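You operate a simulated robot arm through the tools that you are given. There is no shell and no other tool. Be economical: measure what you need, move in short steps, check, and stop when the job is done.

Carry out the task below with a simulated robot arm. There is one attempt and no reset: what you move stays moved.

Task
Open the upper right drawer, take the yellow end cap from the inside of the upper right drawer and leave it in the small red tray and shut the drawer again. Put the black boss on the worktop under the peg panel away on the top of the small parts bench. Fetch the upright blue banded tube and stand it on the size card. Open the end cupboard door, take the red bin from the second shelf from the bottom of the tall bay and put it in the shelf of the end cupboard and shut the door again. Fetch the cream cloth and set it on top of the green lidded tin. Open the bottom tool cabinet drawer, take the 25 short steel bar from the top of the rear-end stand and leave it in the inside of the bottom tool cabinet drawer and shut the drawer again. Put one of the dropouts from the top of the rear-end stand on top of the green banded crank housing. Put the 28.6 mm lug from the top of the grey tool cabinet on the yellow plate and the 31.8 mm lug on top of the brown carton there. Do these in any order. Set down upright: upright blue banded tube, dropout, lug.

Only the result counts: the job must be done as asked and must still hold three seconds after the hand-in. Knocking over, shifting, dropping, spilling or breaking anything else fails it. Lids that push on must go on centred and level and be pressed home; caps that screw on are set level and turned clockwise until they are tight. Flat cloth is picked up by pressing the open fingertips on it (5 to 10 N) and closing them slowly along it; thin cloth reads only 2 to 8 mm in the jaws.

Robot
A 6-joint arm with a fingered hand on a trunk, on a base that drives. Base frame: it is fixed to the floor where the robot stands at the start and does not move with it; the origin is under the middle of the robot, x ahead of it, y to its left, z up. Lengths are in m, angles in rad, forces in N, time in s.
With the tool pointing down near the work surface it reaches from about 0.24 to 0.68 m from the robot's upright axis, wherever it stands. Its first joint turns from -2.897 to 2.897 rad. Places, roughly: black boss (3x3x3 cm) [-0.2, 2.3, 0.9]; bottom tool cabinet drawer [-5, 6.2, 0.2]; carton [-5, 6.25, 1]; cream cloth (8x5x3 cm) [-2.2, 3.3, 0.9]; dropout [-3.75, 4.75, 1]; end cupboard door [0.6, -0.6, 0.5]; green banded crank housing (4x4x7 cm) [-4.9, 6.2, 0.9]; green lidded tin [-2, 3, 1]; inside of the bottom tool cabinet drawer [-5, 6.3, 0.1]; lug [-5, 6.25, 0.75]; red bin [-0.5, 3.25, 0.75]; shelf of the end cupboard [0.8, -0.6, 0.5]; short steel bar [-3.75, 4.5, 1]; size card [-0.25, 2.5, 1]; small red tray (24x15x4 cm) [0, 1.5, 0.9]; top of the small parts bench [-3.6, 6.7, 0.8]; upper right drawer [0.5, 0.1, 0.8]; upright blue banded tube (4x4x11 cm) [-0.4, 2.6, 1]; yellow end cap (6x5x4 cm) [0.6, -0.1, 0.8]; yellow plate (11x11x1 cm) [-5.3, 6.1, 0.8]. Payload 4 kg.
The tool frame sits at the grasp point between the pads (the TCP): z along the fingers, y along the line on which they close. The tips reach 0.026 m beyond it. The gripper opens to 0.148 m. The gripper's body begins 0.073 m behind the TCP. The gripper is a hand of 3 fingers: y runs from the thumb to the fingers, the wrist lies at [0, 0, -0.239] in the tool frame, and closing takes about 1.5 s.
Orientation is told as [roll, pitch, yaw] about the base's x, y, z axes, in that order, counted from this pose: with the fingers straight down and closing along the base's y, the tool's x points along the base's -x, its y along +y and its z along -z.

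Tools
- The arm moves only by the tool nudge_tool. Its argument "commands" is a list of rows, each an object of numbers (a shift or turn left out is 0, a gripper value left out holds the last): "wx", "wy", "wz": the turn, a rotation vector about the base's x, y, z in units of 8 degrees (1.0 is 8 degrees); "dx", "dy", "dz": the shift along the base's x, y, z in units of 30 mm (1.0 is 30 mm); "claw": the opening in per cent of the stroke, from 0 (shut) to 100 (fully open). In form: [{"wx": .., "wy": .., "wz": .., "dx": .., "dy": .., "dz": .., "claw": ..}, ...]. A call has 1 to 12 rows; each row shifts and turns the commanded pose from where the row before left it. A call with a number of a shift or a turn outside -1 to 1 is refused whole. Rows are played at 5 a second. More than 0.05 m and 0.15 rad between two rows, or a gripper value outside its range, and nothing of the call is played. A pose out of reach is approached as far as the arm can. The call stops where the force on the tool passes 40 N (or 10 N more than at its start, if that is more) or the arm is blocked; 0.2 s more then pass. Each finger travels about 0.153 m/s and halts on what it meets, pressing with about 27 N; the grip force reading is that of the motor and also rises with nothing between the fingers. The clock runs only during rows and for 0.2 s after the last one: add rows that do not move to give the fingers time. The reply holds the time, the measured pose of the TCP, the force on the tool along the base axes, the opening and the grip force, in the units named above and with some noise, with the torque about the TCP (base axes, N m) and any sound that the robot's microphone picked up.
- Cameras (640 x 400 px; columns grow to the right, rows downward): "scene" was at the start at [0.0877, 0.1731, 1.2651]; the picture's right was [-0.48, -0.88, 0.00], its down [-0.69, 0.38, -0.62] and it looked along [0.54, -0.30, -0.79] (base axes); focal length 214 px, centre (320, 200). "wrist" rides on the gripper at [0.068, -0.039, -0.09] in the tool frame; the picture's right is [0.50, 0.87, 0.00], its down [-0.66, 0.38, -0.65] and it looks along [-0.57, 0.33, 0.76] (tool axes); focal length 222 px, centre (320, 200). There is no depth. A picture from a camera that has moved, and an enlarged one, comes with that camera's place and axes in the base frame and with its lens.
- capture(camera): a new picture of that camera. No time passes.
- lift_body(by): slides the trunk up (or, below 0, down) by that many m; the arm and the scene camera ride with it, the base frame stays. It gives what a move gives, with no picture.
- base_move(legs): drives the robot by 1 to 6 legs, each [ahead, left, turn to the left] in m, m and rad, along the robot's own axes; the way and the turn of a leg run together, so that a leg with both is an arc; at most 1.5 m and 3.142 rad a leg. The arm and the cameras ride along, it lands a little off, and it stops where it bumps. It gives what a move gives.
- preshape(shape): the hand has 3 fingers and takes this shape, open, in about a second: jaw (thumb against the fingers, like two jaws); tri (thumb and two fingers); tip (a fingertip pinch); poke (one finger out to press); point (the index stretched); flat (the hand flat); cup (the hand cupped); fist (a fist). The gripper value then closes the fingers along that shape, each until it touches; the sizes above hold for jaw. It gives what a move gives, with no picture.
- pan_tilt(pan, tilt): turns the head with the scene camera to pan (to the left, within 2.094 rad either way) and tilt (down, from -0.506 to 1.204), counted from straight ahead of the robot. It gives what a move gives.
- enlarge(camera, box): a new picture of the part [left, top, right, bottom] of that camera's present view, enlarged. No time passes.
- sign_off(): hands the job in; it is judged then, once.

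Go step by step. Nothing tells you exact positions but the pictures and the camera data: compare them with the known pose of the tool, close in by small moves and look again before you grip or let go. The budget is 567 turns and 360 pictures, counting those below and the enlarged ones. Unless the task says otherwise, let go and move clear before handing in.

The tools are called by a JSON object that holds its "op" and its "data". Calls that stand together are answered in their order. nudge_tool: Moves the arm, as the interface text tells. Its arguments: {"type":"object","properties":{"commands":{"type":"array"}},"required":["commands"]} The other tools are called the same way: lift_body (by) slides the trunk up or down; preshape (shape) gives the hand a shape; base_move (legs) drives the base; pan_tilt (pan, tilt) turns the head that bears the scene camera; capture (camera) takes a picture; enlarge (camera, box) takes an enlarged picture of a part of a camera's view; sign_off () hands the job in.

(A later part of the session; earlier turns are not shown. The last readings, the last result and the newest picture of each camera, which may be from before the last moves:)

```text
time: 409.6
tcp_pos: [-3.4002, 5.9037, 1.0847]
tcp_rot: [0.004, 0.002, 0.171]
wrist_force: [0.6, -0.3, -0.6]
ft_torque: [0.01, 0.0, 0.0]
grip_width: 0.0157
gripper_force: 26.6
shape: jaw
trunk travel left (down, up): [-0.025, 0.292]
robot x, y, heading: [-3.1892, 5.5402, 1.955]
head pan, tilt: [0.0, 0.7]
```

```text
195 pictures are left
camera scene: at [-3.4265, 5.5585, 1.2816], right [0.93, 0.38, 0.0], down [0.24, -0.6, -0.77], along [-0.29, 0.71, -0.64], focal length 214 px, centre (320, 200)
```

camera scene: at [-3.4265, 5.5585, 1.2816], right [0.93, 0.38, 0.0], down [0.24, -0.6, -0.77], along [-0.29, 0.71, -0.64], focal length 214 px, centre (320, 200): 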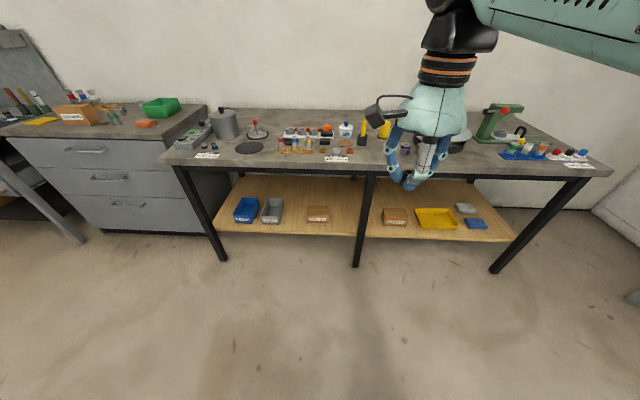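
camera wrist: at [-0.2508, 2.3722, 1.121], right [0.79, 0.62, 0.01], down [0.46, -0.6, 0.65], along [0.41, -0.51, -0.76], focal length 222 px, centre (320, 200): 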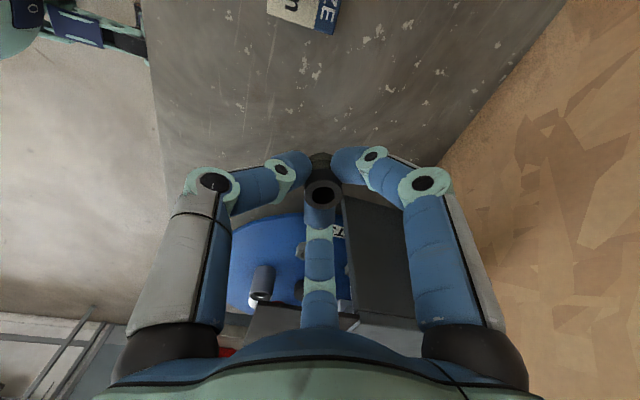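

{"op": "base_move", "data": {"legs": [[0.33, 0, -0.025]]}}

{"op": "pan_tilt", "data": {"pan": -0.1, "tilt": 0.8}}

{"op": "capture", "data": {"camera": "scene"}}

{"op": "capture", "data": {"camera": "wrist"}}

```text
time: 411.8
tcp_pos: [-3.5121, 6.2155, 1.0836]
tcp_rot: [0.003, 0.005, 0.148]
wrist_force: [0.3, 0.4, -0.3]
ft_torque: [-0.01, -0.04, -0.03]
grip_width: 0.0159
gripper_force: 27.3
shape: jaw
trunk travel left (down, up): [-0.025, 0.292]
robot x, y, heading: [-3.3112, 5.8465, 1.934]
head pan, tilt: [0.0, 0.7]
```

```text
time: 412.5
tcp_pos: [-3.512, 6.216, 1.0845]
tcp_rot: [0.003, 0.003, 0.148]
wrist_force: [-0.7, -0.5, -0.3]
ft_torque: [-0.02, 0.01, 0.0]
grip_width: 0.016
gripper_force: 26.9
shape: jaw
trunk travel left (down, up): [-0.025, 0.292]
robot x, y, heading: [-3.3108, 5.8421, 1.932]
head pan, tilt: [-0.099, 0.799]
```

```text
194 pictures are left
camera scene: at [-3.5368, 5.8691, 1.2733], right [0.97, 0.26, 0.0], down [0.19, -0.69, -0.7], along [-0.18, 0.67, -0.72], focal length 214 px, centre (320, 200)
```

scene: 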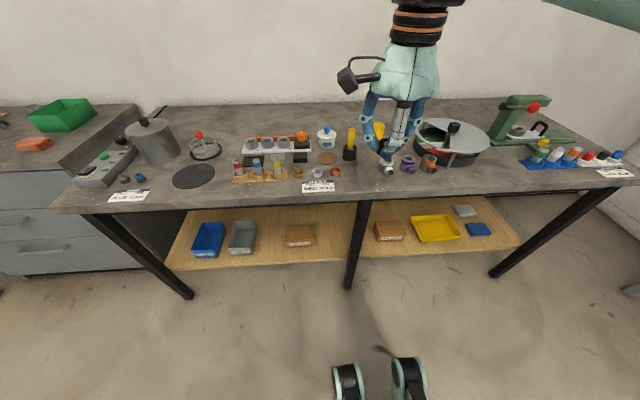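

```text
193 pictures are left
camera wrist: at [-3.5715, 6.168, 1.1746], right [-0.62, 0.78, 0.0], down [0.59, 0.47, 0.65], along [0.51, 0.41, -0.76], focal length 222 px, centre (320, 200)
```

wrist: 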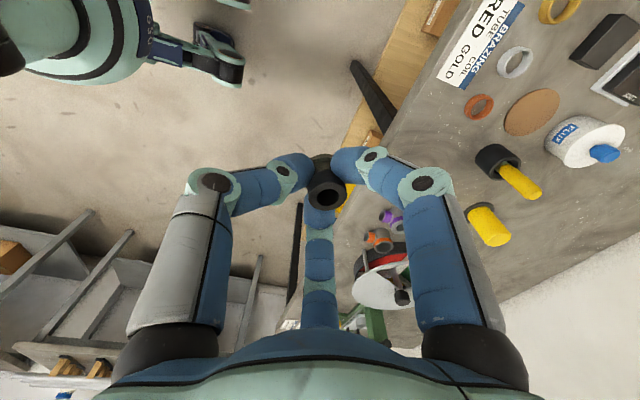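

{"op": "nudge_tool", "data": {"commands": [{"dz": -1, "dy": 0.97, "dx": 0.06}, {"dz": -1, "dy": 0.97, "dx": 0.06}, {"dz": -1, "dy": 0.97, "dx": 0.06}, {"dy": 0.97, "dx": 0.06}, {"dy": 0.97, "dx": 0.06}, {"dy": 0.97, "dx": 0.06}, {"dy": 0.97, "dx": 0.06}, {}]}}

{"op": "capture", "data": {"camera": "wrist"}}

{"op": "enlarge", "data": {"camera": "scene", "box": [290, 80, 490, 210]}}

```text
time: 414.3
tcp_pos: [-3.4972, 6.4189, 0.9936]
tcp_rot: [0.005, 0.003, 0.15]
wrist_force: [0.0, 0.3, 0.2]
ft_torque: [-0.02, -0.01, 0.02]
grip_width: 0.0158
gripper_force: 27.0
shape: jaw
trunk travel left (down, up): [-0.025, 0.292]
robot x, y, heading: [-3.3107, 5.8478, 1.938]
head pan, tilt: [-0.099, 0.799]
```

```text
192 pictures are left
camera wrist: at [-3.5583, 6.3722, 1.0839], right [-0.62, 0.78, 0.0], down [0.59, 0.47, 0.65], along [0.51, 0.41, -0.76], focal length 222 px, centre (320, 200)
```

wrist: 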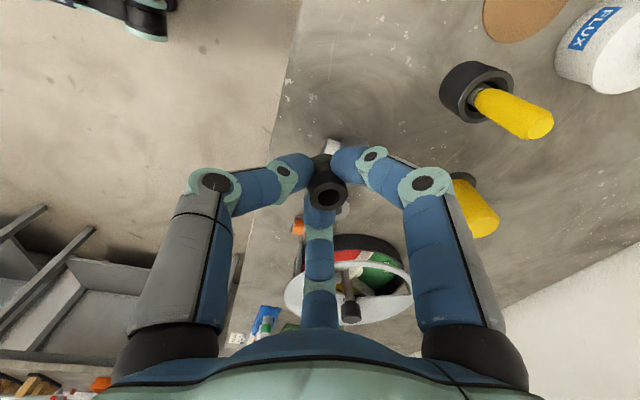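

```text
3.08 times, centred on (390, 145) of scene
camera zoom: at [-3.5367, 5.869, 1.2733], right [0.97, 0.26, 0.0], down [0.19, -0.69, -0.7], along [-0.18, 0.67, -0.72], focal length 660 px, centre (105, 369)
```

zoom: 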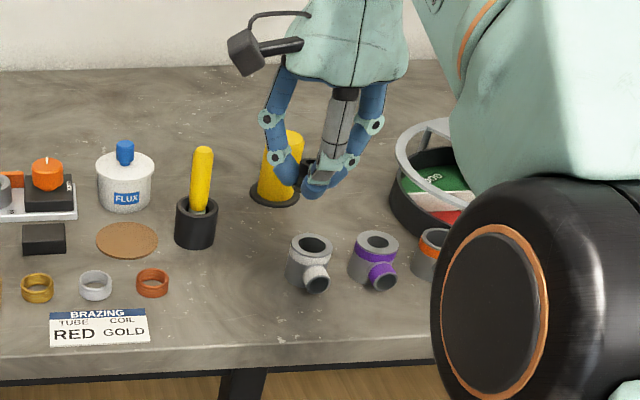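

The free spot turned out to hide three small lugs; I pick a clear patch further left at about (-3.556, 6.415).

{"op": "nudge_tool", "data": {"commands": [{"dx": -0.98, "dy": -0.07}, {"dx": -0.98, "dy": -0.07}, {"dz": -0.9}, {"dz": -0.9}, {}]}}

{"op": "capture", "data": {"camera": "wrist"}}

{"op": "enlarge", "data": {"camera": "scene", "box": [290, 80, 490, 210]}}

```text
time: 415.5
tcp_pos: [-3.5553, 6.4108, 0.937]
tcp_rot: [0.004, 0.003, 0.147]
wrist_force: [-0.7, -0.3, -0.3]
ft_torque: [-0.05, -0.01, 0.01]
grip_width: 0.0157
gripper_force: 27.8
shape: jaw
out of reach, approached as far as the arm can: row 2
trunk travel left (down, up): [-0.025, 0.292]
robot x, y, heading: [-3.314, 5.8491, 1.933]
head pan, tilt: [-0.099, 0.799]
```

```text
190 pictures are left
camera wrist: at [-3.6153, 6.3632, 1.0269], right [-0.62, 0.78, 0.01], down [0.59, 0.47, 0.65], along [0.51, 0.41, -0.76], focal length 222 px, centre (320, 200)
```

wrist: 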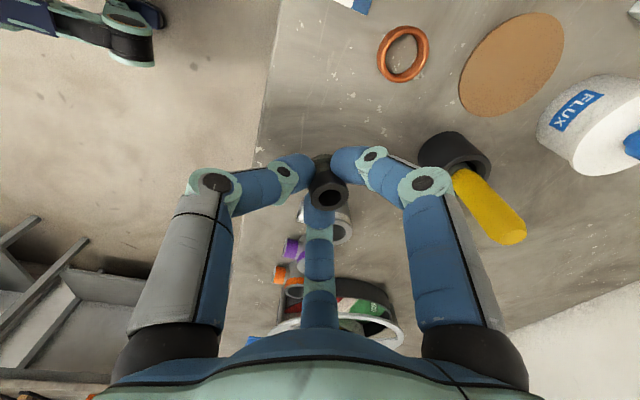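

```text
3.08 times, centred on (390, 145) of scene
camera zoom: at [-3.5368, 5.8692, 1.2733], right [0.97, 0.26, 0.0], down [0.19, -0.69, -0.7], along [-0.18, 0.67, -0.72], focal length 660 px, centre (105, 369)
```

zoom: 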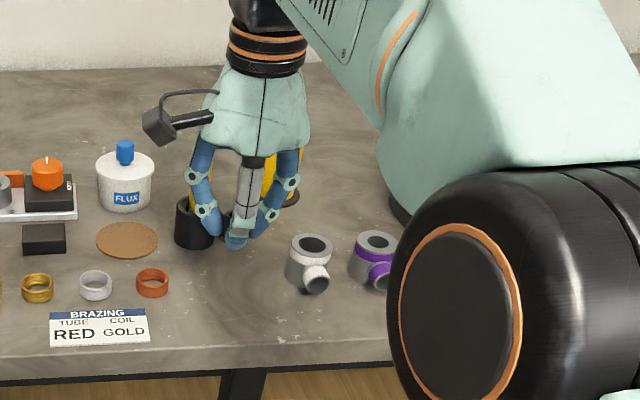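

{"op": "nudge_tool", "data": {"commands": [{"dz": -0.8}, {"dz": -0.8}, {"dz": -0.4}, {"dz": -0.2}, {"dz": -0.2}, {"dz": -0.2}, {}]}}

{"op": "enlarge", "data": {"camera": "scene", "box": [290, 80, 490, 210]}}

```text
time: 417.1
tcp_pos: [-3.5554, 6.4102, 0.8603]
tcp_rot: [0.004, 0.003, 0.147]
wrist_force: [0.7, -0.1, -1.5]
ft_torque: [0.01, 0.02, -0.02]
grip_width: 0.0162
gripper_force: 27.5
shape: jaw
trunk travel left (down, up): [-0.025, 0.292]
robot x, y, heading: [-3.3137, 5.8473, 1.929]
head pan, tilt: [-0.099, 0.799]
```

```text
3.08 times, centred on (390, 145) of scene
camera zoom: at [-3.5367, 5.8691, 1.2733], right [0.97, 0.26, 0.0], down [0.19, -0.69, -0.7], along [-0.18, 0.67, -0.72], focal length 660 px, centre (105, 369)
```

zoom: 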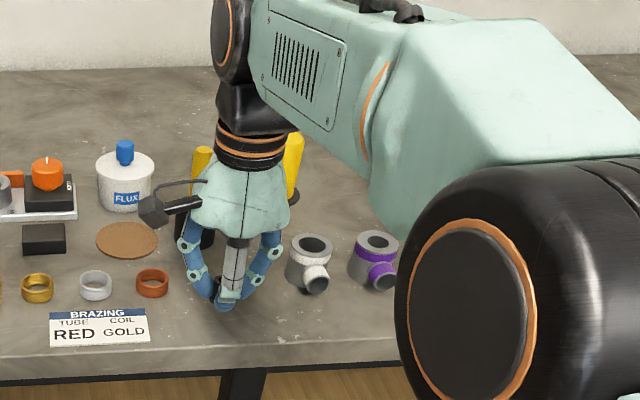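

{"op": "nudge_tool", "data": {"commands": [{"dz": -0.15}, {"dz": -0.15}, {"dz": -0.15}, {"dz": -0.15}, {}]}}

```text
time: 418.3
tcp_pos: [-3.5549, 6.4114, 0.8484]
tcp_rot: [0.018, 0.008, 0.148]
wrist_force: [1.2, -2.7, 16.1]
ft_torque: [0.12, 0.06, -0.03]
grip_width: 0.0158
gripper_force: 27.1
shape: jaw
trunk travel left (down, up): [-0.025, 0.292]
robot x, y, heading: [-3.3127, 5.8444, 1.933]
head pan, tilt: [-0.099, 0.799]
stopped in row 5: the force on the tool passed its limit at 42 N (the readings are from after the stop); the commanded pose is now the measured one
```

Contact with the bench. I ease up slightly, release and rise.

{"op": "nudge_tool", "data": {"commands": [{"dz": 0.06}, {"claw": 14}, {"claw": 19}, {"claw": 23}, {}, {}, {"dz": 0.7}, {"dz": 1}, {"dz": 1}, {"dz": 1}, {"dz": 1}]}}

{"op": "enlarge", "data": {"camera": "scene", "box": [290, 80, 490, 210]}}

```text
time: 420.7
tcp_pos: [-3.5557, 6.4122, 0.9891]
tcp_rot: [0.01, 0.005, 0.149]
wrist_force: [0.5, 0.5, 0.5]
ft_torque: [0.05, 0.01, 0.0]
grip_width: 0.034
gripper_force: 0.0
shape: jaw
trunk travel left (down, up): [-0.025, 0.292]
robot x, y, heading: [-3.312, 5.8463, 1.933]
head pan, tilt: [-0.099, 0.799]
```

```text
3.08 times, centred on (390, 145) of scene
camera zoom: at [-3.537, 5.8696, 1.2732], right [0.97, 0.26, 0.0], down [0.19, -0.69, -0.7], along [-0.18, 0.67, -0.72], focal length 660 px, centre (105, 369)
```

zoom: 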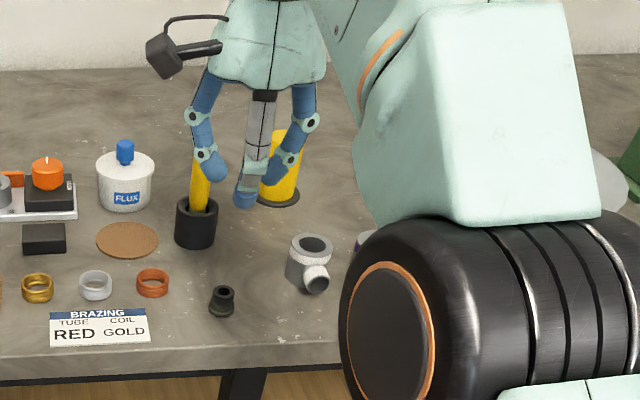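

Boss is placed. I retract and look left toward the grey tool cabinet.

{"op": "nudge_tool", "data": {"commands": [{"dx": 0.35, "dy": -0.93, "dz": 0.7}, {"dx": 0.35, "dy": -0.93, "dz": 0.7}, {"dx": 0.35, "dy": -0.93, "dz": 0.7}, {"dx": 0.35, "dy": -0.93, "dz": 0.5}, {"dx": 0.35, "dy": -0.93}, {"dx": 0.35, "dy": -0.93, "claw": 60}, {}]}}

{"op": "pan_tilt", "data": {"pan": 1.1, "tilt": 0.6}}

{"op": "capture", "data": {"camera": "scene"}}

{"op": "pan_tilt", "data": {"pan": 2.09, "tilt": 0.5}}

{"op": "capture", "data": {"camera": "scene"}}

```text
time: 422.3
tcp_pos: [-3.4924, 6.2438, 1.0667]
tcp_rot: [0.011, 0.005, 0.149]
wrist_force: [-0.5, 0.4, 0.1]
ft_torque: [0.03, 0.0, -0.04]
grip_width: 0.0881
gripper_force: 0.1
shape: jaw
trunk travel left (down, up): [-0.025, 0.292]
robot x, y, heading: [-3.3127, 5.8446, 1.935]
head pan, tilt: [-0.099, 0.799]
```

```text
time: 423.7
tcp_pos: [-3.4921, 6.2438, 1.0653]
tcp_rot: [0.014, 0.004, 0.149]
wrist_force: [0.6, -0.4, 0.3]
ft_torque: [-0.01, 0.01, -0.02]
grip_width: 0.0879
gripper_force: 0.1
shape: jaw
trunk travel left (down, up): [-0.025, 0.292]
robot x, y, heading: [-3.3117, 5.8466, 1.933]
head pan, tilt: [1.1, 0.6]
```

```text
186 pictures are left
camera scene: at [-3.6037, 5.8009, 1.2902], right [0.11, 0.99, 0.0], down [0.56, -0.06, -0.82], along [-0.82, 0.09, -0.57], focal length 214 px, centre (320, 200)
```

scene: 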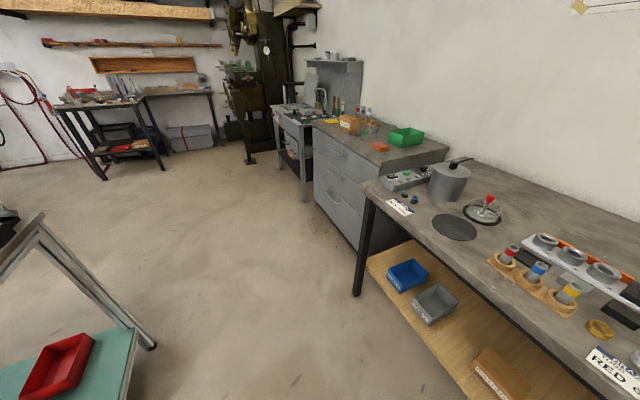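

```text
time: 425.0
tcp_pos: [-3.4935, 6.2432, 1.068]
tcp_rot: [0.013, 0.005, 0.147]
wrist_force: [-0.4, 0.2, 0.3]
ft_torque: [-0.04, -0.01, 0.0]
grip_width: 0.0884
gripper_force: 0.0
shape: jaw
trunk travel left (down, up): [-0.025, 0.292]
robot x, y, heading: [-3.3088, 5.8486, 1.936]
head pan, tilt: [2.089, 0.499]
```

```text
185 pictures are left
camera scene: at [-3.574, 5.7211, 1.2993], right [-0.77, 0.64, 0.0], down [0.31, 0.37, -0.88], along [-0.56, -0.68, -0.48], focal length 214 px, centre (320, 200)
```

scene: 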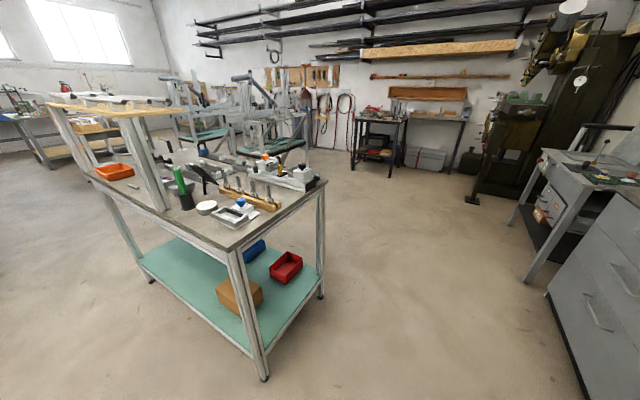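

{"op": "base_move", "data": {"legs": [[-0.02, 0.65, 0], [0, 0.65, -0.005]]}}

{"op": "pan_tilt", "data": {"pan": 0, "tilt": 0.8}}

{"op": "capture", "data": {"camera": "scene"}}

{"op": "capture", "data": {"camera": "wrist"}}

```text
time: 436.9
tcp_pos: [-4.6968, 5.7581, 1.067]
tcp_rot: [0.012, 0.005, 0.145]
wrist_force: [-0.2, 0.2, 0.1]
ft_torque: [0.02, 0.01, -0.02]
grip_width: 0.0883
gripper_force: 0.0
shape: jaw
trunk travel left (down, up): [-0.025, 0.292]
robot x, y, heading: [-4.5207, 5.3617, 1.928]
head pan, tilt: [2.089, 0.499]
```

```text
time: 438.9
tcp_pos: [-4.6983, 5.7588, 1.0659]
tcp_rot: [0.014, 0.004, 0.145]
wrist_force: [0.1, 0.4, 0.0]
ft_torque: [0.01, 0.04, 0.04]
grip_width: 0.088
gripper_force: 0.0
shape: jaw
trunk travel left (down, up): [-0.025, 0.292]
robot x, y, heading: [-4.5208, 5.3616, 1.928]
head pan, tilt: [0.0, 0.799]
```

```text
184 pictures are left
camera scene: at [-4.7511, 5.3819, 1.2733], right [0.94, 0.35, 0.0], down [0.25, -0.67, -0.7], along [-0.24, 0.65, -0.72], focal length 214 px, centre (320, 200)
```

scene: 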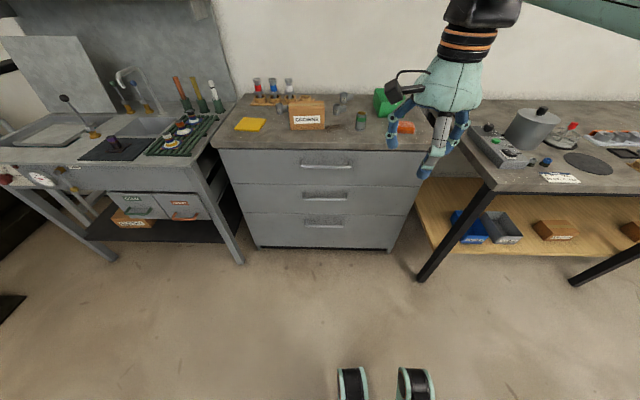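

```text
183 pictures are left
camera wrist: at [-4.7578, 5.7105, 1.1572], right [-0.62, 0.79, 0.01], down [0.6, 0.46, 0.66], along [0.51, 0.41, -0.76], focal length 222 px, centre (320, 200)
```

wrist: 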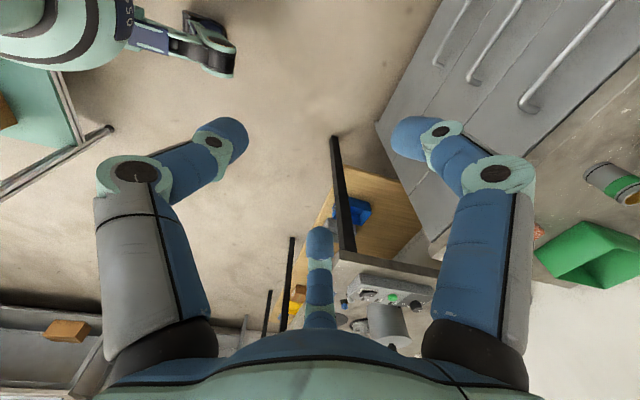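

{"op": "enlarge", "data": {"camera": "scene", "box": [210, 70, 430, 190]}}

```text
2.91 times, centred on (320, 130) of scene
camera zoom: at [-4.7511, 5.3819, 1.2733], right [0.94, 0.35, 0.0], down [0.25, -0.67, -0.7], along [-0.24, 0.65, -0.72], focal length 624 px, centre (320, 404)
```

zoom: 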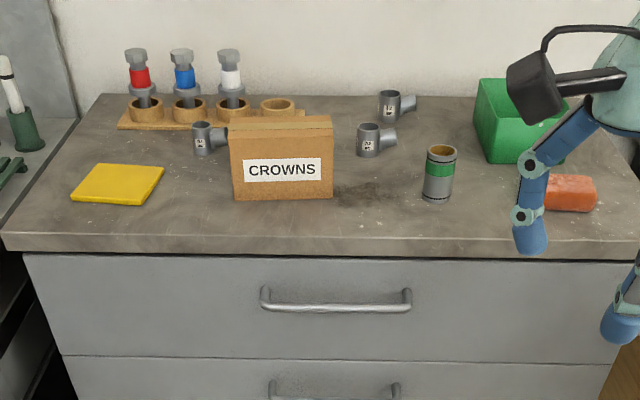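

{"op": "enlarge", "data": {"camera": "scene", "box": [330, 92, 370, 130]}}

{"op": "enlarge", "data": {"camera": "scene", "box": [270, 105, 300, 130]}}

```text
10.53 times, centred on (350, 111) of scene
camera zoom: at [-4.7511, 5.3819, 1.2733], right [0.94, 0.35, 0.0], down [0.25, -0.67, -0.7], along [-0.24, 0.65, -0.72], focal length 2258 px, centre (4, 1137)
```

zoom: 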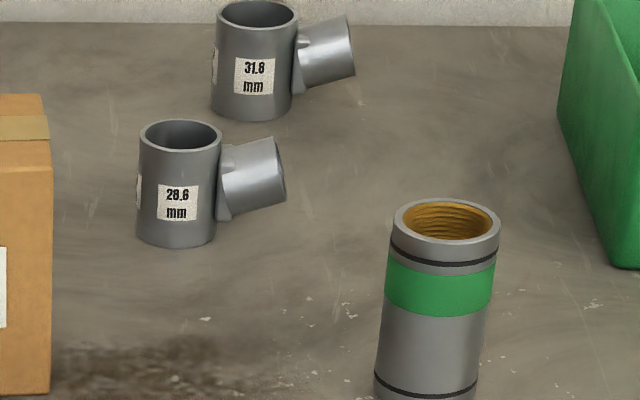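

```text
16.00 times, centred on (285, 118) of scene
camera zoom: at [-4.7511, 5.3819, 1.2733], right [0.94, 0.35, 0.0], down [0.25, -0.67, -0.7], along [-0.24, 0.65, -0.72], focal length 3432 px, centre (880, 1520)
```

zoom: 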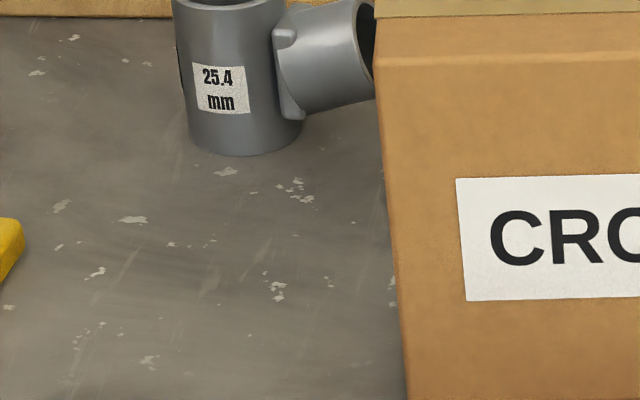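

I can read the lugs: front one 28.6, rear one 31.8, the left one 25.4. I drive up to the cabinet and turn the hand so the fingers straddle the side branch.

{"op": "base_move", "data": {"legs": [[0.38, 0.1, 0]]}}

{"op": "nudge_tool", "data": {"commands": [{"wz": 1}, {"wz": 1}, {"wz": 1}, {"wz": 1}, {"wz": 1}, {"wz": 0.25}, {}]}}

{"op": "capture", "data": {"camera": "wrist"}}

{"op": "capture", "data": {"camera": "scene"}}

```text
time: 441.3
tcp_pos: [-4.9219, 6.0725, 1.0674]
tcp_rot: [0.011, 0.005, 0.144]
wrist_force: [0.1, -0.4, -0.9]
ft_torque: [0.0, -0.02, -0.01]
grip_width: 0.0881
gripper_force: 0.1
shape: jaw
trunk travel left (down, up): [-0.025, 0.292]
robot x, y, heading: [-4.7453, 5.6747, 1.929]
head pan, tilt: [0.0, 0.799]
```

```text
time: 442.9
tcp_pos: [-4.9221, 6.0729, 1.067]
tcp_rot: [0.011, 0.004, 0.879]
wrist_force: [0.4, -0.7, 0.4]
ft_torque: [-0.02, 0.01, -0.04]
grip_width: 0.088
gripper_force: 0.1
shape: jaw
trunk travel left (down, up): [-0.025, 0.292]
robot x, y, heading: [-4.7417, 5.6726, 1.932]
head pan, tilt: [0.0, 0.799]
```

```text
179 pictures are left
camera wrist: at [-4.9334, 5.9967, 1.1569], right [-0.99, 0.17, 0.01], down [0.13, 0.74, 0.66], along [0.1, 0.65, -0.76], focal length 222 px, centre (320, 200)
```

wrist: 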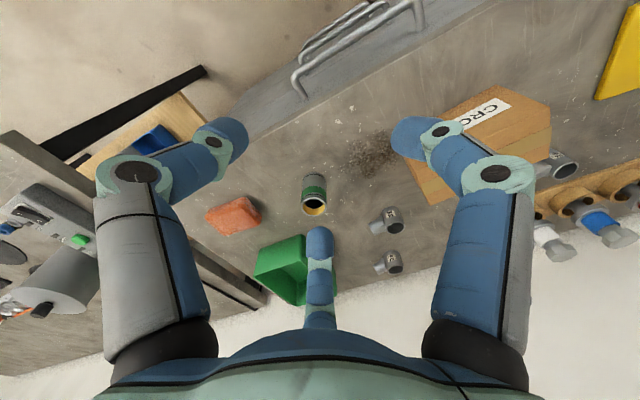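

```text
178 pictures are left
camera scene: at [-4.9751, 5.6966, 1.2733], right [0.94, 0.35, 0.0], down [0.25, -0.67, -0.7], along [-0.24, 0.65, -0.72], focal length 214 px, centre (320, 200)
```

scene: 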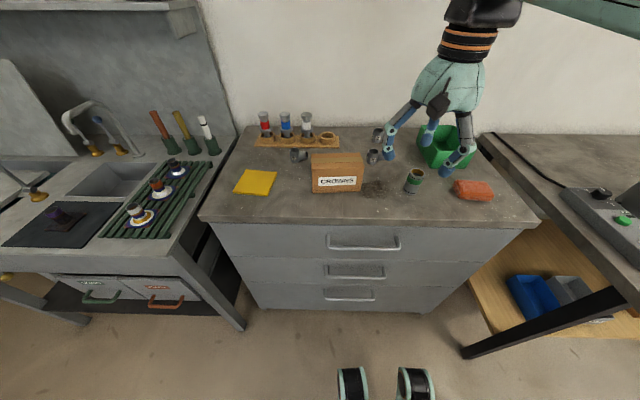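

{"op": "enlarge", "data": {"camera": "scene", "box": [220, 120, 420, 220]}}

{"op": "enlarge", "data": {"camera": "wrist", "box": [290, 150, 450, 290]}}

```text
3.20 times, centred on (320, 170) of scene
camera zoom: at [-4.9751, 5.6966, 1.2733], right [0.94, 0.35, 0.0], down [0.25, -0.67, -0.7], along [-0.24, 0.65, -0.72], focal length 686 px, centre (320, 296)
```

zoom: 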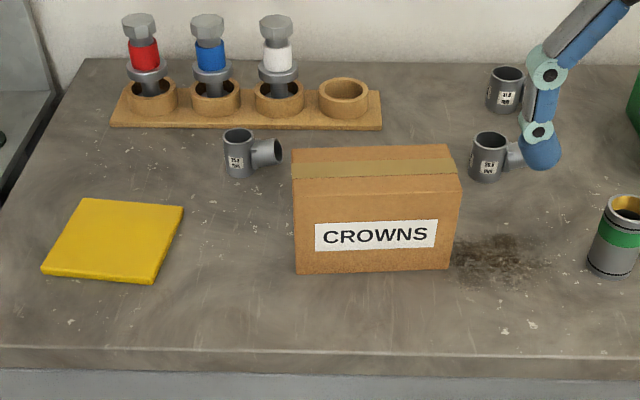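

```text
2.86 times, centred on (370, 220) of wrist
camera zoom: at [-4.9334, 5.9967, 1.1569], right [-0.99, 0.17, 0.01], down [0.13, 0.74, 0.66], along [0.1, 0.65, -0.76], focal length 635 px, centre (177, 143)
```

zoom: 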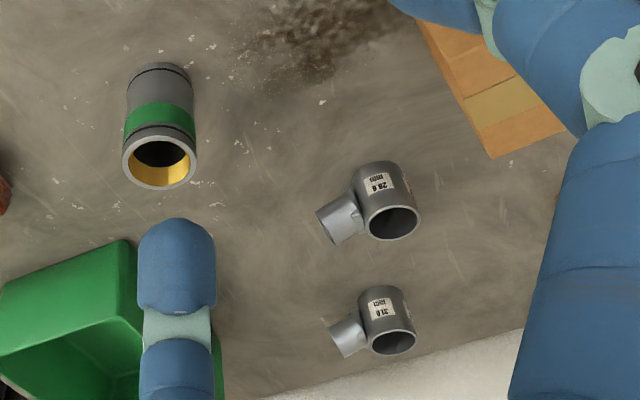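

28.6 lug at about (-5.024, 6.322), top z 0.88; plate at (-5.327, 6.085); carton top z≈0.94. I move in over the lug.

{"op": "base_move", "data": {"legs": [[0.1, 0, 0]]}}

{"op": "nudge_tool", "data": {"commands": [{"dz": -1, "claw": 55}, {"dz": -1}, {"dz": -0.7}, {"dx": -0.35, "dy": 0.93}, {"dx": -0.35, "dy": 0.93}, {"dx": -0.35, "dy": 0.93}, {"dx": -0.35, "dy": 0.93}, {"dx": -0.35, "dy": 0.93}, {}]}}

{"op": "capture", "data": {"camera": "wrist"}}

```text
time: 444.1
tcp_pos: [-4.9569, 6.1667, 1.0664]
tcp_rot: [0.013, 0.004, 0.878]
wrist_force: [0.1, -0.2, -0.3]
ft_torque: [-0.05, -0.01, 0.01]
grip_width: 0.0881
gripper_force: 0.1
shape: jaw
trunk travel left (down, up): [-0.025, 0.292]
robot x, y, heading: [-4.7778, 5.7713, 1.928]
head pan, tilt: [0.0, 0.799]
```

```text
time: 446.1
tcp_pos: [-5.0117, 6.3066, 0.9867]
tcp_rot: [0.013, 0.006, 0.877]
wrist_force: [-0.3, 0.6, -0.8]
ft_torque: [0.01, 0.01, 0.02]
grip_width: 0.082
gripper_force: 0.0
shape: jaw
trunk travel left (down, up): [-0.025, 0.292]
robot x, y, heading: [-4.7755, 5.7696, 1.929]
head pan, tilt: [0.0, 0.799]
```

```text
175 pictures are left
camera wrist: at [-5.0222, 6.2302, 1.076], right [-0.99, 0.17, 0.01], down [0.14, 0.74, 0.66], along [0.1, 0.65, -0.76], focal length 222 px, centre (320, 200)
```

wrist: 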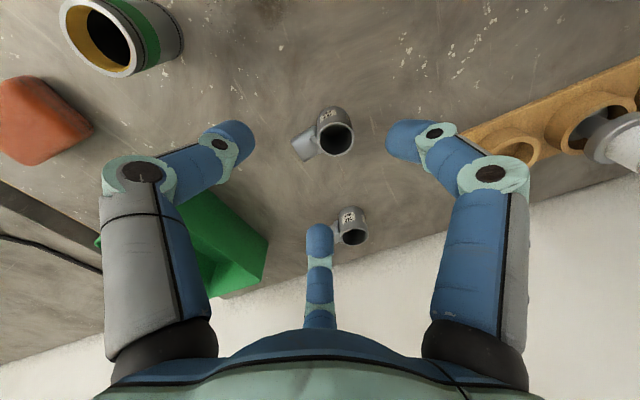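

{"op": "nudge_tool", "data": {"commands": [{"dx": -0.4, "dy": 0.56}, {"dz": -0.9}, {"dz": -0.9}, {"dz": -0.9}, {"dz": -0.9}, {"dz": -0.35}, {}]}}

{"op": "capture", "data": {"camera": "wrist"}}

```text
time: 447.7
tcp_pos: [-5.0219, 6.3214, 0.8674]
tcp_rot: [0.011, 0.004, 0.879]
wrist_force: [-0.1, -0.6, -0.2]
ft_torque: [-0.02, -0.02, -0.03]
grip_width: 0.082
gripper_force: 0.0
shape: jaw
trunk travel left (down, up): [-0.025, 0.292]
robot x, y, heading: [-4.7793, 5.766, 1.928]
head pan, tilt: [0.0, 0.799]
```

```text
174 pictures are left
camera wrist: at [-5.033, 6.2459, 0.9581], right [-0.99, 0.17, 0.01], down [0.14, 0.74, 0.66], along [0.1, 0.65, -0.76], focal length 222 px, centre (320, 200)
```

wrist: 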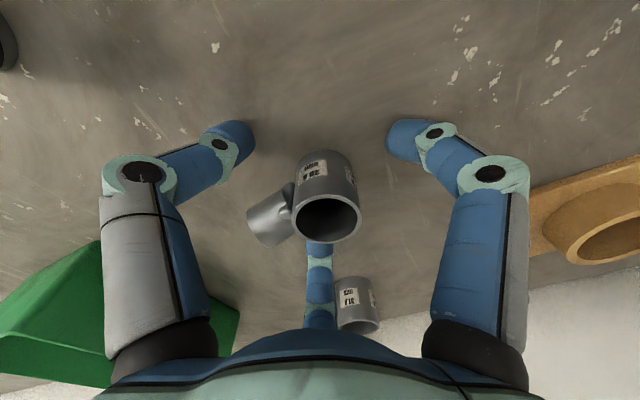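

{"op": "nudge_tool", "data": {"commands": [{"claw": 40}, {"claw": 30}, {"claw": 22}, {"claw": 12}, {}, {}, {}, {}]}}

{"op": "capture", "data": {"camera": "wrist"}}

```text
time: 449.5
tcp_pos: [-5.0212, 6.3213, 0.8676]
tcp_rot: [0.013, 0.005, 0.877]
wrist_force: [0.7, 0.8, -0.1]
ft_torque: [-0.01, -0.02, -0.02]
grip_width: 0.0256
gripper_force: 26.8
shape: jaw
trunk travel left (down, up): [-0.025, 0.292]
robot x, y, heading: [-4.7792, 5.7667, 1.927]
head pan, tilt: [0.0, 0.799]
```

```text
173 pictures are left
camera wrist: at [-5.033, 6.246, 0.9582], right [-0.99, 0.17, 0.01], down [0.14, 0.74, 0.66], along [0.1, 0.65, -0.76], focal length 222 px, centre (320, 200)
```

wrist: 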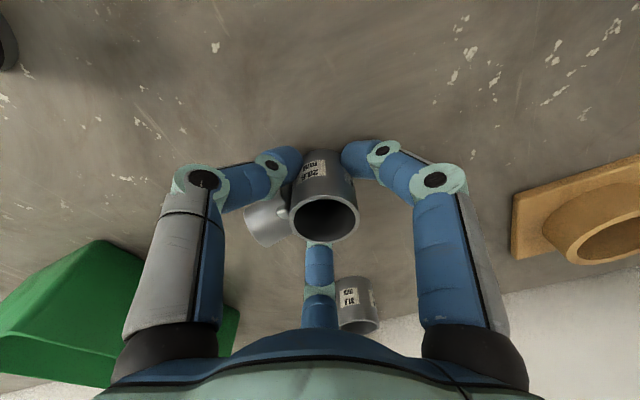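

{"op": "nudge_tool", "data": {"commands": [{"dz": 0.5}, {"dz": 1}, {"dz": 1}, {"dz": 1}, {"dz": 1}, {"dz": 0.7}, {}]}}

{"op": "nudge_tool", "data": {"commands": [{"dx": -0.924, "dy": -0.715}, {"dx": -0.924, "dy": -0.715}, {"dx": -0.924, "dy": -0.715}, {"dx": -0.924, "dy": -0.715}, {"dx": -0.924, "dy": -0.715}, {"dx": -0.924, "dy": -0.715}, {"dx": -0.924, "dy": -0.715}, {"dx": -0.924, "dy": -0.715}, {"dx": -0.924, "dy": -0.715}, {"dx": -0.924, "dy": -0.715}, {"dx": -0.924, "dy": -0.715}, {}]}}

{"op": "capture", "data": {"camera": "wrist"}}

{"op": "capture", "data": {"camera": "scene"}}

```text
time: 451.1
tcp_pos: [-5.0211, 6.3233, 1.0056]
tcp_rot: [0.013, 0.004, 0.879]
wrist_force: [-1.1, 0.3, -0.8]
ft_torque: [0.01, -0.01, 0.02]
grip_width: 0.0256
gripper_force: 27.2
shape: jaw
out of reach, approached as far as the arm can: row 6
trunk travel left (down, up): [-0.025, 0.292]
robot x, y, heading: [-4.7812, 5.7698, 1.928]
head pan, tilt: [0.0, 0.799]
```

```text
time: 453.7
tcp_pos: [-5.3073, 6.0882, 0.9946]
tcp_rot: [0.012, 0.003, 0.877]
wrist_force: [0.0, -0.2, -0.9]
ft_torque: [0.0, 0.0, 0.01]
grip_width: 0.0252
gripper_force: 26.6
shape: jaw
out of reach, approached as far as the arm can: row 10, 11
trunk travel left (down, up): [-0.025, 0.292]
robot x, y, heading: [-4.7785, 5.7672, 1.927]
head pan, tilt: [0.0, 0.799]
```

```text
172 pictures are left
camera wrist: at [-5.3185, 6.0112, 1.0851], right [-0.99, 0.17, 0.01], down [0.14, 0.74, 0.66], along [0.1, 0.65, -0.76], focal length 222 px, centre (320, 200)
```

wrist: 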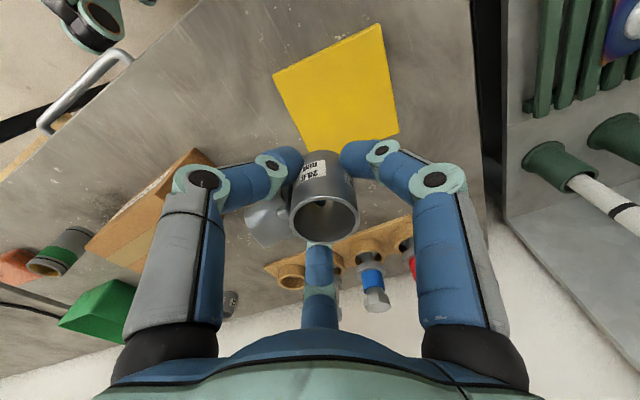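

```text
171 pictures are left
camera scene: at [-5.0097, 5.79, 1.2733], right [0.94, 0.35, 0.0], down [0.25, -0.67, -0.7], along [-0.24, 0.65, -0.72], focal length 214 px, centre (320, 200)
```

scene: 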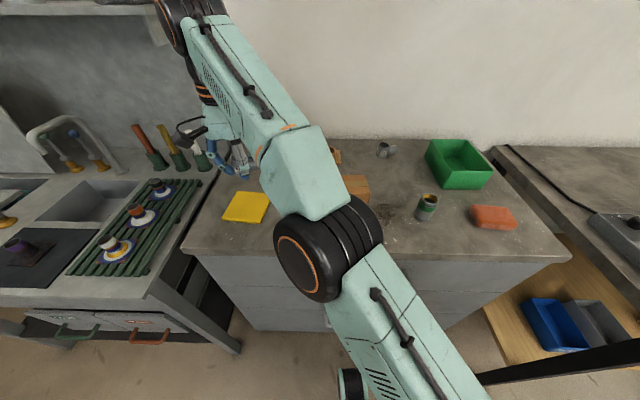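

{"op": "base_move", "data": {"legs": [[0, 0.12, 0]]}}

{"op": "capture", "data": {"camera": "wrist"}}

```text
time: 455.4
tcp_pos: [-5.4216, 6.0457, 0.9939]
tcp_rot: [0.012, 0.006, 0.877]
wrist_force: [0.1, -0.5, -0.6]
ft_torque: [-0.02, 0.0, 0.02]
grip_width: 0.0256
gripper_force: 27.1
shape: jaw
trunk travel left (down, up): [-0.025, 0.292]
robot x, y, heading: [-4.8969, 5.725, 1.926]
head pan, tilt: [0.0, 0.799]
```

```text
170 pictures are left
camera wrist: at [-5.4326, 5.97, 1.0849], right [-0.99, 0.17, 0.01], down [0.14, 0.74, 0.66], along [0.1, 0.65, -0.76], focal length 222 px, centre (320, 200)
```

wrist: 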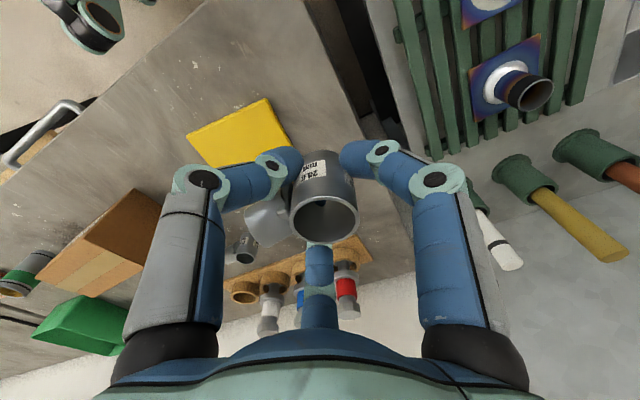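

{"op": "nudge_tool", "data": {"commands": [{"dx": 0.775, "dy": 0.29}, {"dx": 0.775, "dy": 0.29}, {"dx": 0.775, "dy": 0.29}, {"dx": 0.775, "dy": 0.29}, {"dz": -0.9}, {"dz": -0.9}, {"dz": -0.9}, {}]}}

{"op": "capture", "data": {"camera": "wrist"}}

{"op": "capture", "data": {"camera": "scene"}}

```text
time: 457.2
tcp_pos: [-5.3272, 6.079, 0.913]
tcp_rot: [0.012, 0.006, 0.876]
wrist_force: [-0.5, -0.3, 0.0]
ft_torque: [-0.02, 0.0, 0.0]
grip_width: 0.0257
gripper_force: 26.7
shape: jaw
trunk travel left (down, up): [-0.025, 0.292]
robot x, y, heading: [-4.8909, 5.7283, 1.924]
head pan, tilt: [0.0, 0.799]
```

```text
169 pictures are left
camera wrist: at [-5.3388, 6.0038, 1.0033], right [-0.99, 0.17, 0.01], down [0.14, 0.74, 0.66], along [0.1, 0.65, -0.76], focal length 222 px, centre (320, 200)
```

wrist: 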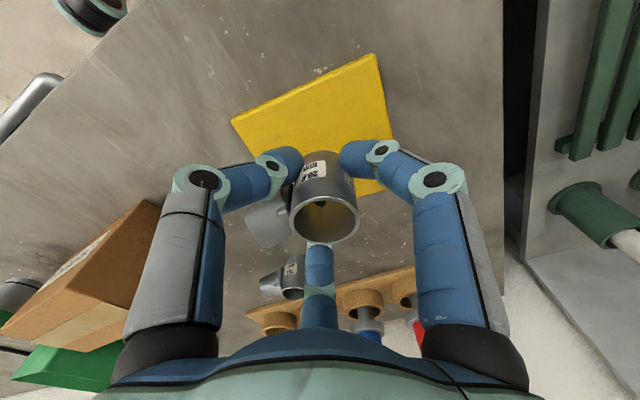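

```text
168 pictures are left
camera scene: at [-5.1243, 5.7479, 1.2733], right [0.94, 0.35, 0.0], down [0.25, -0.67, -0.7], along [-0.24, 0.65, -0.72], focal length 214 px, centre (320, 200)
```

scene: 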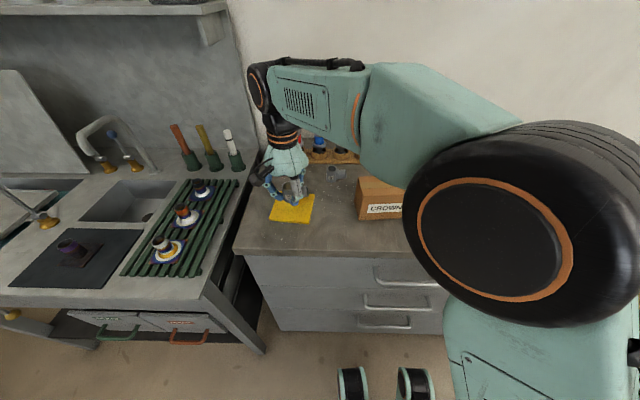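

{"op": "nudge_tool", "data": {"commands": [{"dx": 0.1, "dy": 0.2, "dz": -0.4}, {"dz": -0.4}, {"dz": -0.15}, {"dz": -0.1}, {"dz": -0.1}, {}]}}

```text
time: 458.6
tcp_pos: [-5.3254, 6.0852, 0.879]
tcp_rot: [0.011, 0.007, 0.876]
wrist_force: [0.2, -0.6, -0.6]
ft_torque: [0.0, -0.02, -0.03]
grip_width: 0.0252
gripper_force: 26.5
shape: jaw
trunk travel left (down, up): [-0.025, 0.292]
robot x, y, heading: [-4.8931, 5.7261, 1.922]
head pan, tilt: [0.0, 0.799]
```

{"op": "nudge_tool", "data": {"commands": [{"dz": -0.1}, {"dz": -0.1}, {}]}}

{"op": "enlarge", "data": {"camera": "scene", "box": [240, 130, 340, 230]}}

```text
time: 459.4
tcp_pos: [-5.3248, 6.0863, 0.8765]
tcp_rot: [0.019, 0.005, 0.875]
wrist_force: [-0.3, 3.3, 32.0]
ft_torque: [0.28, -0.13, 0.03]
grip_width: 0.0269
gripper_force: 27.2
shape: jaw
trunk travel left (down, up): [-0.025, 0.292]
robot x, y, heading: [-4.8978, 5.7262, 1.928]
head pan, tilt: [0.0, 0.799]
```

```text
4.00 times, centred on (290, 180) of scene
camera zoom: at [-5.1225, 5.7466, 1.2738], right [0.94, 0.35, 0.0], down [0.25, -0.67, -0.7], along [-0.24, 0.65, -0.72], focal length 858 px, centre (440, 280)
```

zoom: 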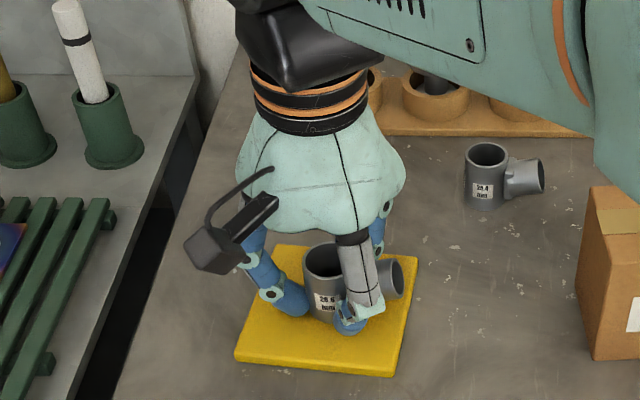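

Lug sits centred on the yellow plate with contact. I ease up and release.

{"op": "nudge_tool", "data": {"commands": [{"dz": 0.1}, {"claw": 22}, {"claw": 28}, {"claw": 36}, {"claw": 45}, {}, {"dz": 0.6}, {"dz": 1}, {"dz": 1}, {"dz": 1}, {"dz": 0.8}]}}

{"op": "enlarge", "data": {"camera": "scene", "box": [240, 130, 340, 230]}}

```text
time: 461.8
tcp_pos: [-5.3272, 6.0867, 1.0086]
tcp_rot: [0.012, 0.006, 0.876]
wrist_force: [-0.1, 0.4, -0.2]
ft_torque: [0.01, 0.0, 0.0]
grip_width: 0.0661
gripper_force: 0.1
shape: jaw
trunk travel left (down, up): [-0.025, 0.292]
robot x, y, heading: [-4.8913, 5.7255, 1.929]
head pan, tilt: [0.0, 0.799]
```

```text
4.00 times, centred on (290, 180) of scene
camera zoom: at [-5.1243, 5.7479, 1.2733], right [0.94, 0.35, 0.0], down [0.25, -0.67, -0.7], along [-0.24, 0.65, -0.72], focal length 858 px, centre (440, 280)
```

zoom: 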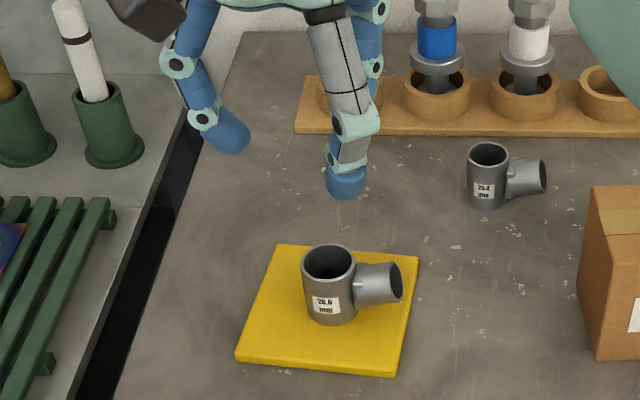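

28.6 lug is on the plate. Now the 31.8 lug at the back; I shift right and a bit closer.

{"op": "base_move", "data": {"legs": [[0, -0.13, 0], [0.07, 0, 0]]}}

{"op": "capture", "data": {"camera": "wrist"}}

```text
time: 464.2
tcp_pos: [-5.2288, 6.1977, 1.007]
tcp_rot: [0.012, 0.005, 0.876]
wrist_force: [0.1, -0.5, -0.4]
ft_torque: [0.02, 0.03, 0.0]
grip_width: 0.0664
gripper_force: 0.0
shape: jaw
trunk travel left (down, up): [-0.025, 0.292]
robot x, y, heading: [-4.7944, 5.8325, 1.927]
head pan, tilt: [0.0, 0.799]
```

```text
165 pictures are left
camera wrist: at [-5.2401, 6.122, 1.0975], right [-0.99, 0.17, 0.01], down [0.14, 0.74, 0.65], along [0.1, 0.65, -0.76], focal length 222 px, centre (320, 200)
```

wrist: 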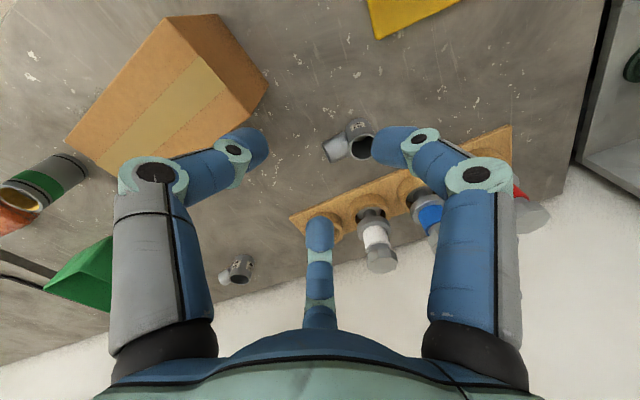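

{"op": "nudge_tool", "data": {"commands": [{"dx": 0.95, "dy": 0.25, "claw": 58}, {"dx": 0.95, "dy": 0.25}, {"dx": 0.95, "dy": 0.25}, {"dx": 0.95, "dy": 0.25}, {"dx": 0.95, "dy": 0.25}, {"dx": 0.95, "dy": 0.25}, {"dx": 0.95, "dy": 0.25}, {"dy": 0.9}, {"dy": 0.9}, {"dy": 0.9, "dz": -0.7}, {"dy": 0.9, "dz": -0.7}, {}]}}

{"op": "capture", "data": {"camera": "wrist"}}

{"op": "capture", "data": {"camera": "scene"}}

```text
time: 466.8
tcp_pos: [-5.0287, 6.3592, 0.9652]
tcp_rot: [0.013, 0.006, 0.877]
wrist_force: [0.1, 0.5, -0.7]
ft_torque: [-0.01, 0.0, -0.02]
grip_width: 0.0852
gripper_force: 0.2
shape: jaw
trunk travel left (down, up): [-0.025, 0.292]
robot x, y, heading: [-4.7968, 5.8403, 1.927]
head pan, tilt: [0.0, 0.799]
```

```text
164 pictures are left
camera wrist: at [-5.04, 6.2822, 1.0553], right [-0.99, 0.17, 0.01], down [0.14, 0.74, 0.66], along [0.1, 0.65, -0.76], focal length 222 px, centre (320, 200)
```

wrist: 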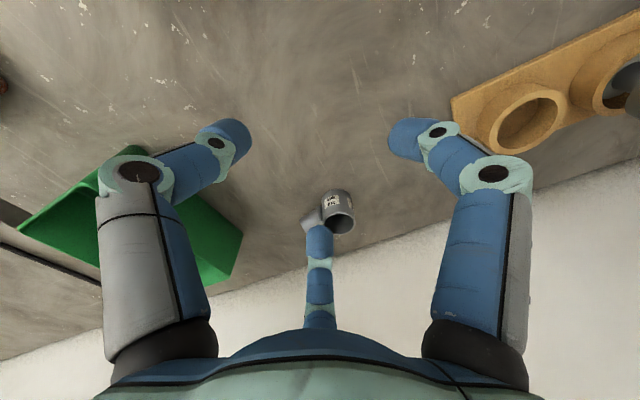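

```text
163 pictures are left
camera scene: at [-5.026, 5.8593, 1.2733], right [0.94, 0.35, 0.0], down [0.25, -0.67, -0.7], along [-0.24, 0.65, -0.72], focal length 214 px, centre (320, 200)
```

scene: 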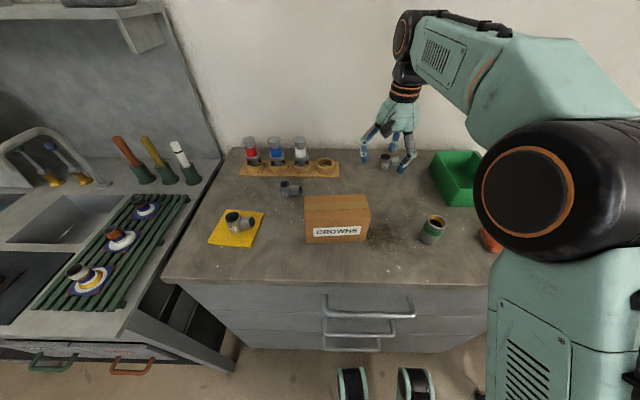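

{"op": "nudge_tool", "data": {"commands": [{"dx": -0.06, "dy": 0.92}, {"dx": -0.06, "dy": 0.92}, {"dx": -0.06, "dy": 0.92}, {"dx": -0.06, "dy": 0.92}, {}]}}

{"op": "capture", "data": {"camera": "wrist"}}

```text
time: 468.0
tcp_pos: [-5.0232, 6.4306, 0.9512]
tcp_rot: [0.013, 0.005, 0.877]
wrist_force: [-0.3, 0.2, 0.7]
ft_torque: [0.03, 0.03, 0.01]
grip_width: 0.0855
gripper_force: 0.0
shape: jaw
out of reach, approached as far as the arm can: row 3, 4
trunk travel left (down, up): [-0.025, 0.292]
robot x, y, heading: [-4.7942, 5.8362, 1.924]
head pan, tilt: [0.0, 0.799]
```

```text
162 pictures are left
camera wrist: at [-5.0355, 6.3549, 1.0421], right [-0.99, 0.17, 0.01], down [0.14, 0.74, 0.65], along [0.1, 0.65, -0.76], focal length 222 px, centre (320, 200)
```

wrist: 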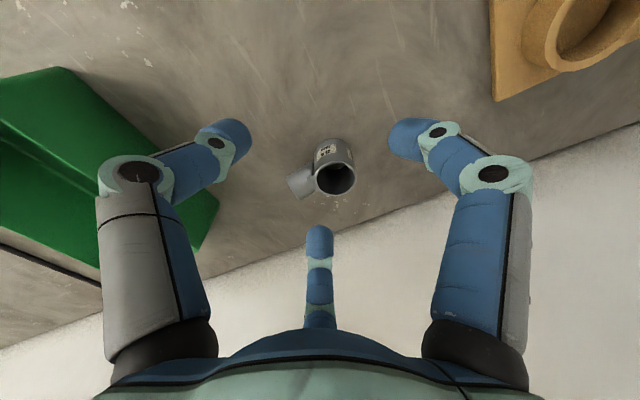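

{"op": "nudge_tool", "data": {"commands": [{"dz": -0.7}, {"dx": -0.14, "dy": 0.64}, {"dx": -0.14, "dy": 0.64}, {}]}}

```text
time: 469.0
tcp_pos: [-5.0265, 6.4416, 0.9268]
tcp_rot: [0.013, 0.005, 0.876]
wrist_force: [-0.5, -0.1, 0.5]
ft_torque: [0.02, -0.02, 0.03]
grip_width: 0.0855
gripper_force: 0.0
shape: jaw
out of reach, approached as far as the arm can: row 2, 3
trunk travel left (down, up): [-0.025, 0.292]
robot x, y, heading: [-4.7949, 5.8398, 1.923]
head pan, tilt: [0.0, 0.799]
```

{"op": "nudge_tool", "data": {"commands": [{"wx": 0.585, "wy": 0.22}, {"wx": 0.585, "wy": 0.22}, {"dx": -0.09, "dy": 0.5}, {"dx": -0.09, "dy": 0.42}, {}]}}

{"op": "capture", "data": {"camera": "wrist"}}

```text
time: 470.2
tcp_pos: [-5.0315, 6.4673, 0.9254]
tcp_rot: [0.164, -0.079, 0.87]
wrist_force: [0.2, 0.4, 0.1]
ft_torque: [0.03, -0.02, -0.01]
grip_width: 0.0853
gripper_force: 0.0
shape: jaw
trunk travel left (down, up): [-0.025, 0.292]
robot x, y, heading: [-4.7919, 5.8356, 1.925]
head pan, tilt: [0.0, 0.799]
```

```text
161 pictures are left
camera wrist: at [-5.0383, 6.3794, 1.003], right [-0.98, 0.16, 0.1], down [0.18, 0.63, 0.76], along [0.06, 0.76, -0.65], focal length 222 px, centre (320, 200)
```

wrist: 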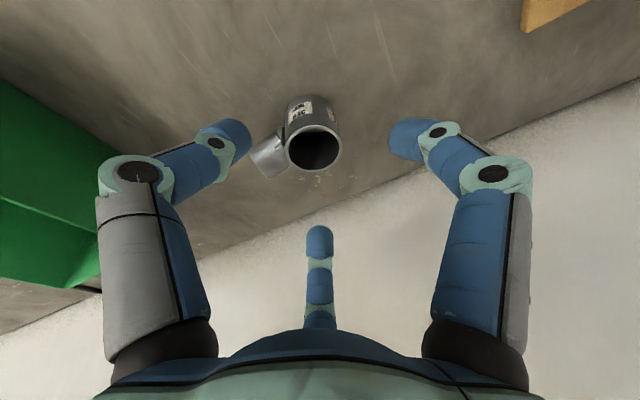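

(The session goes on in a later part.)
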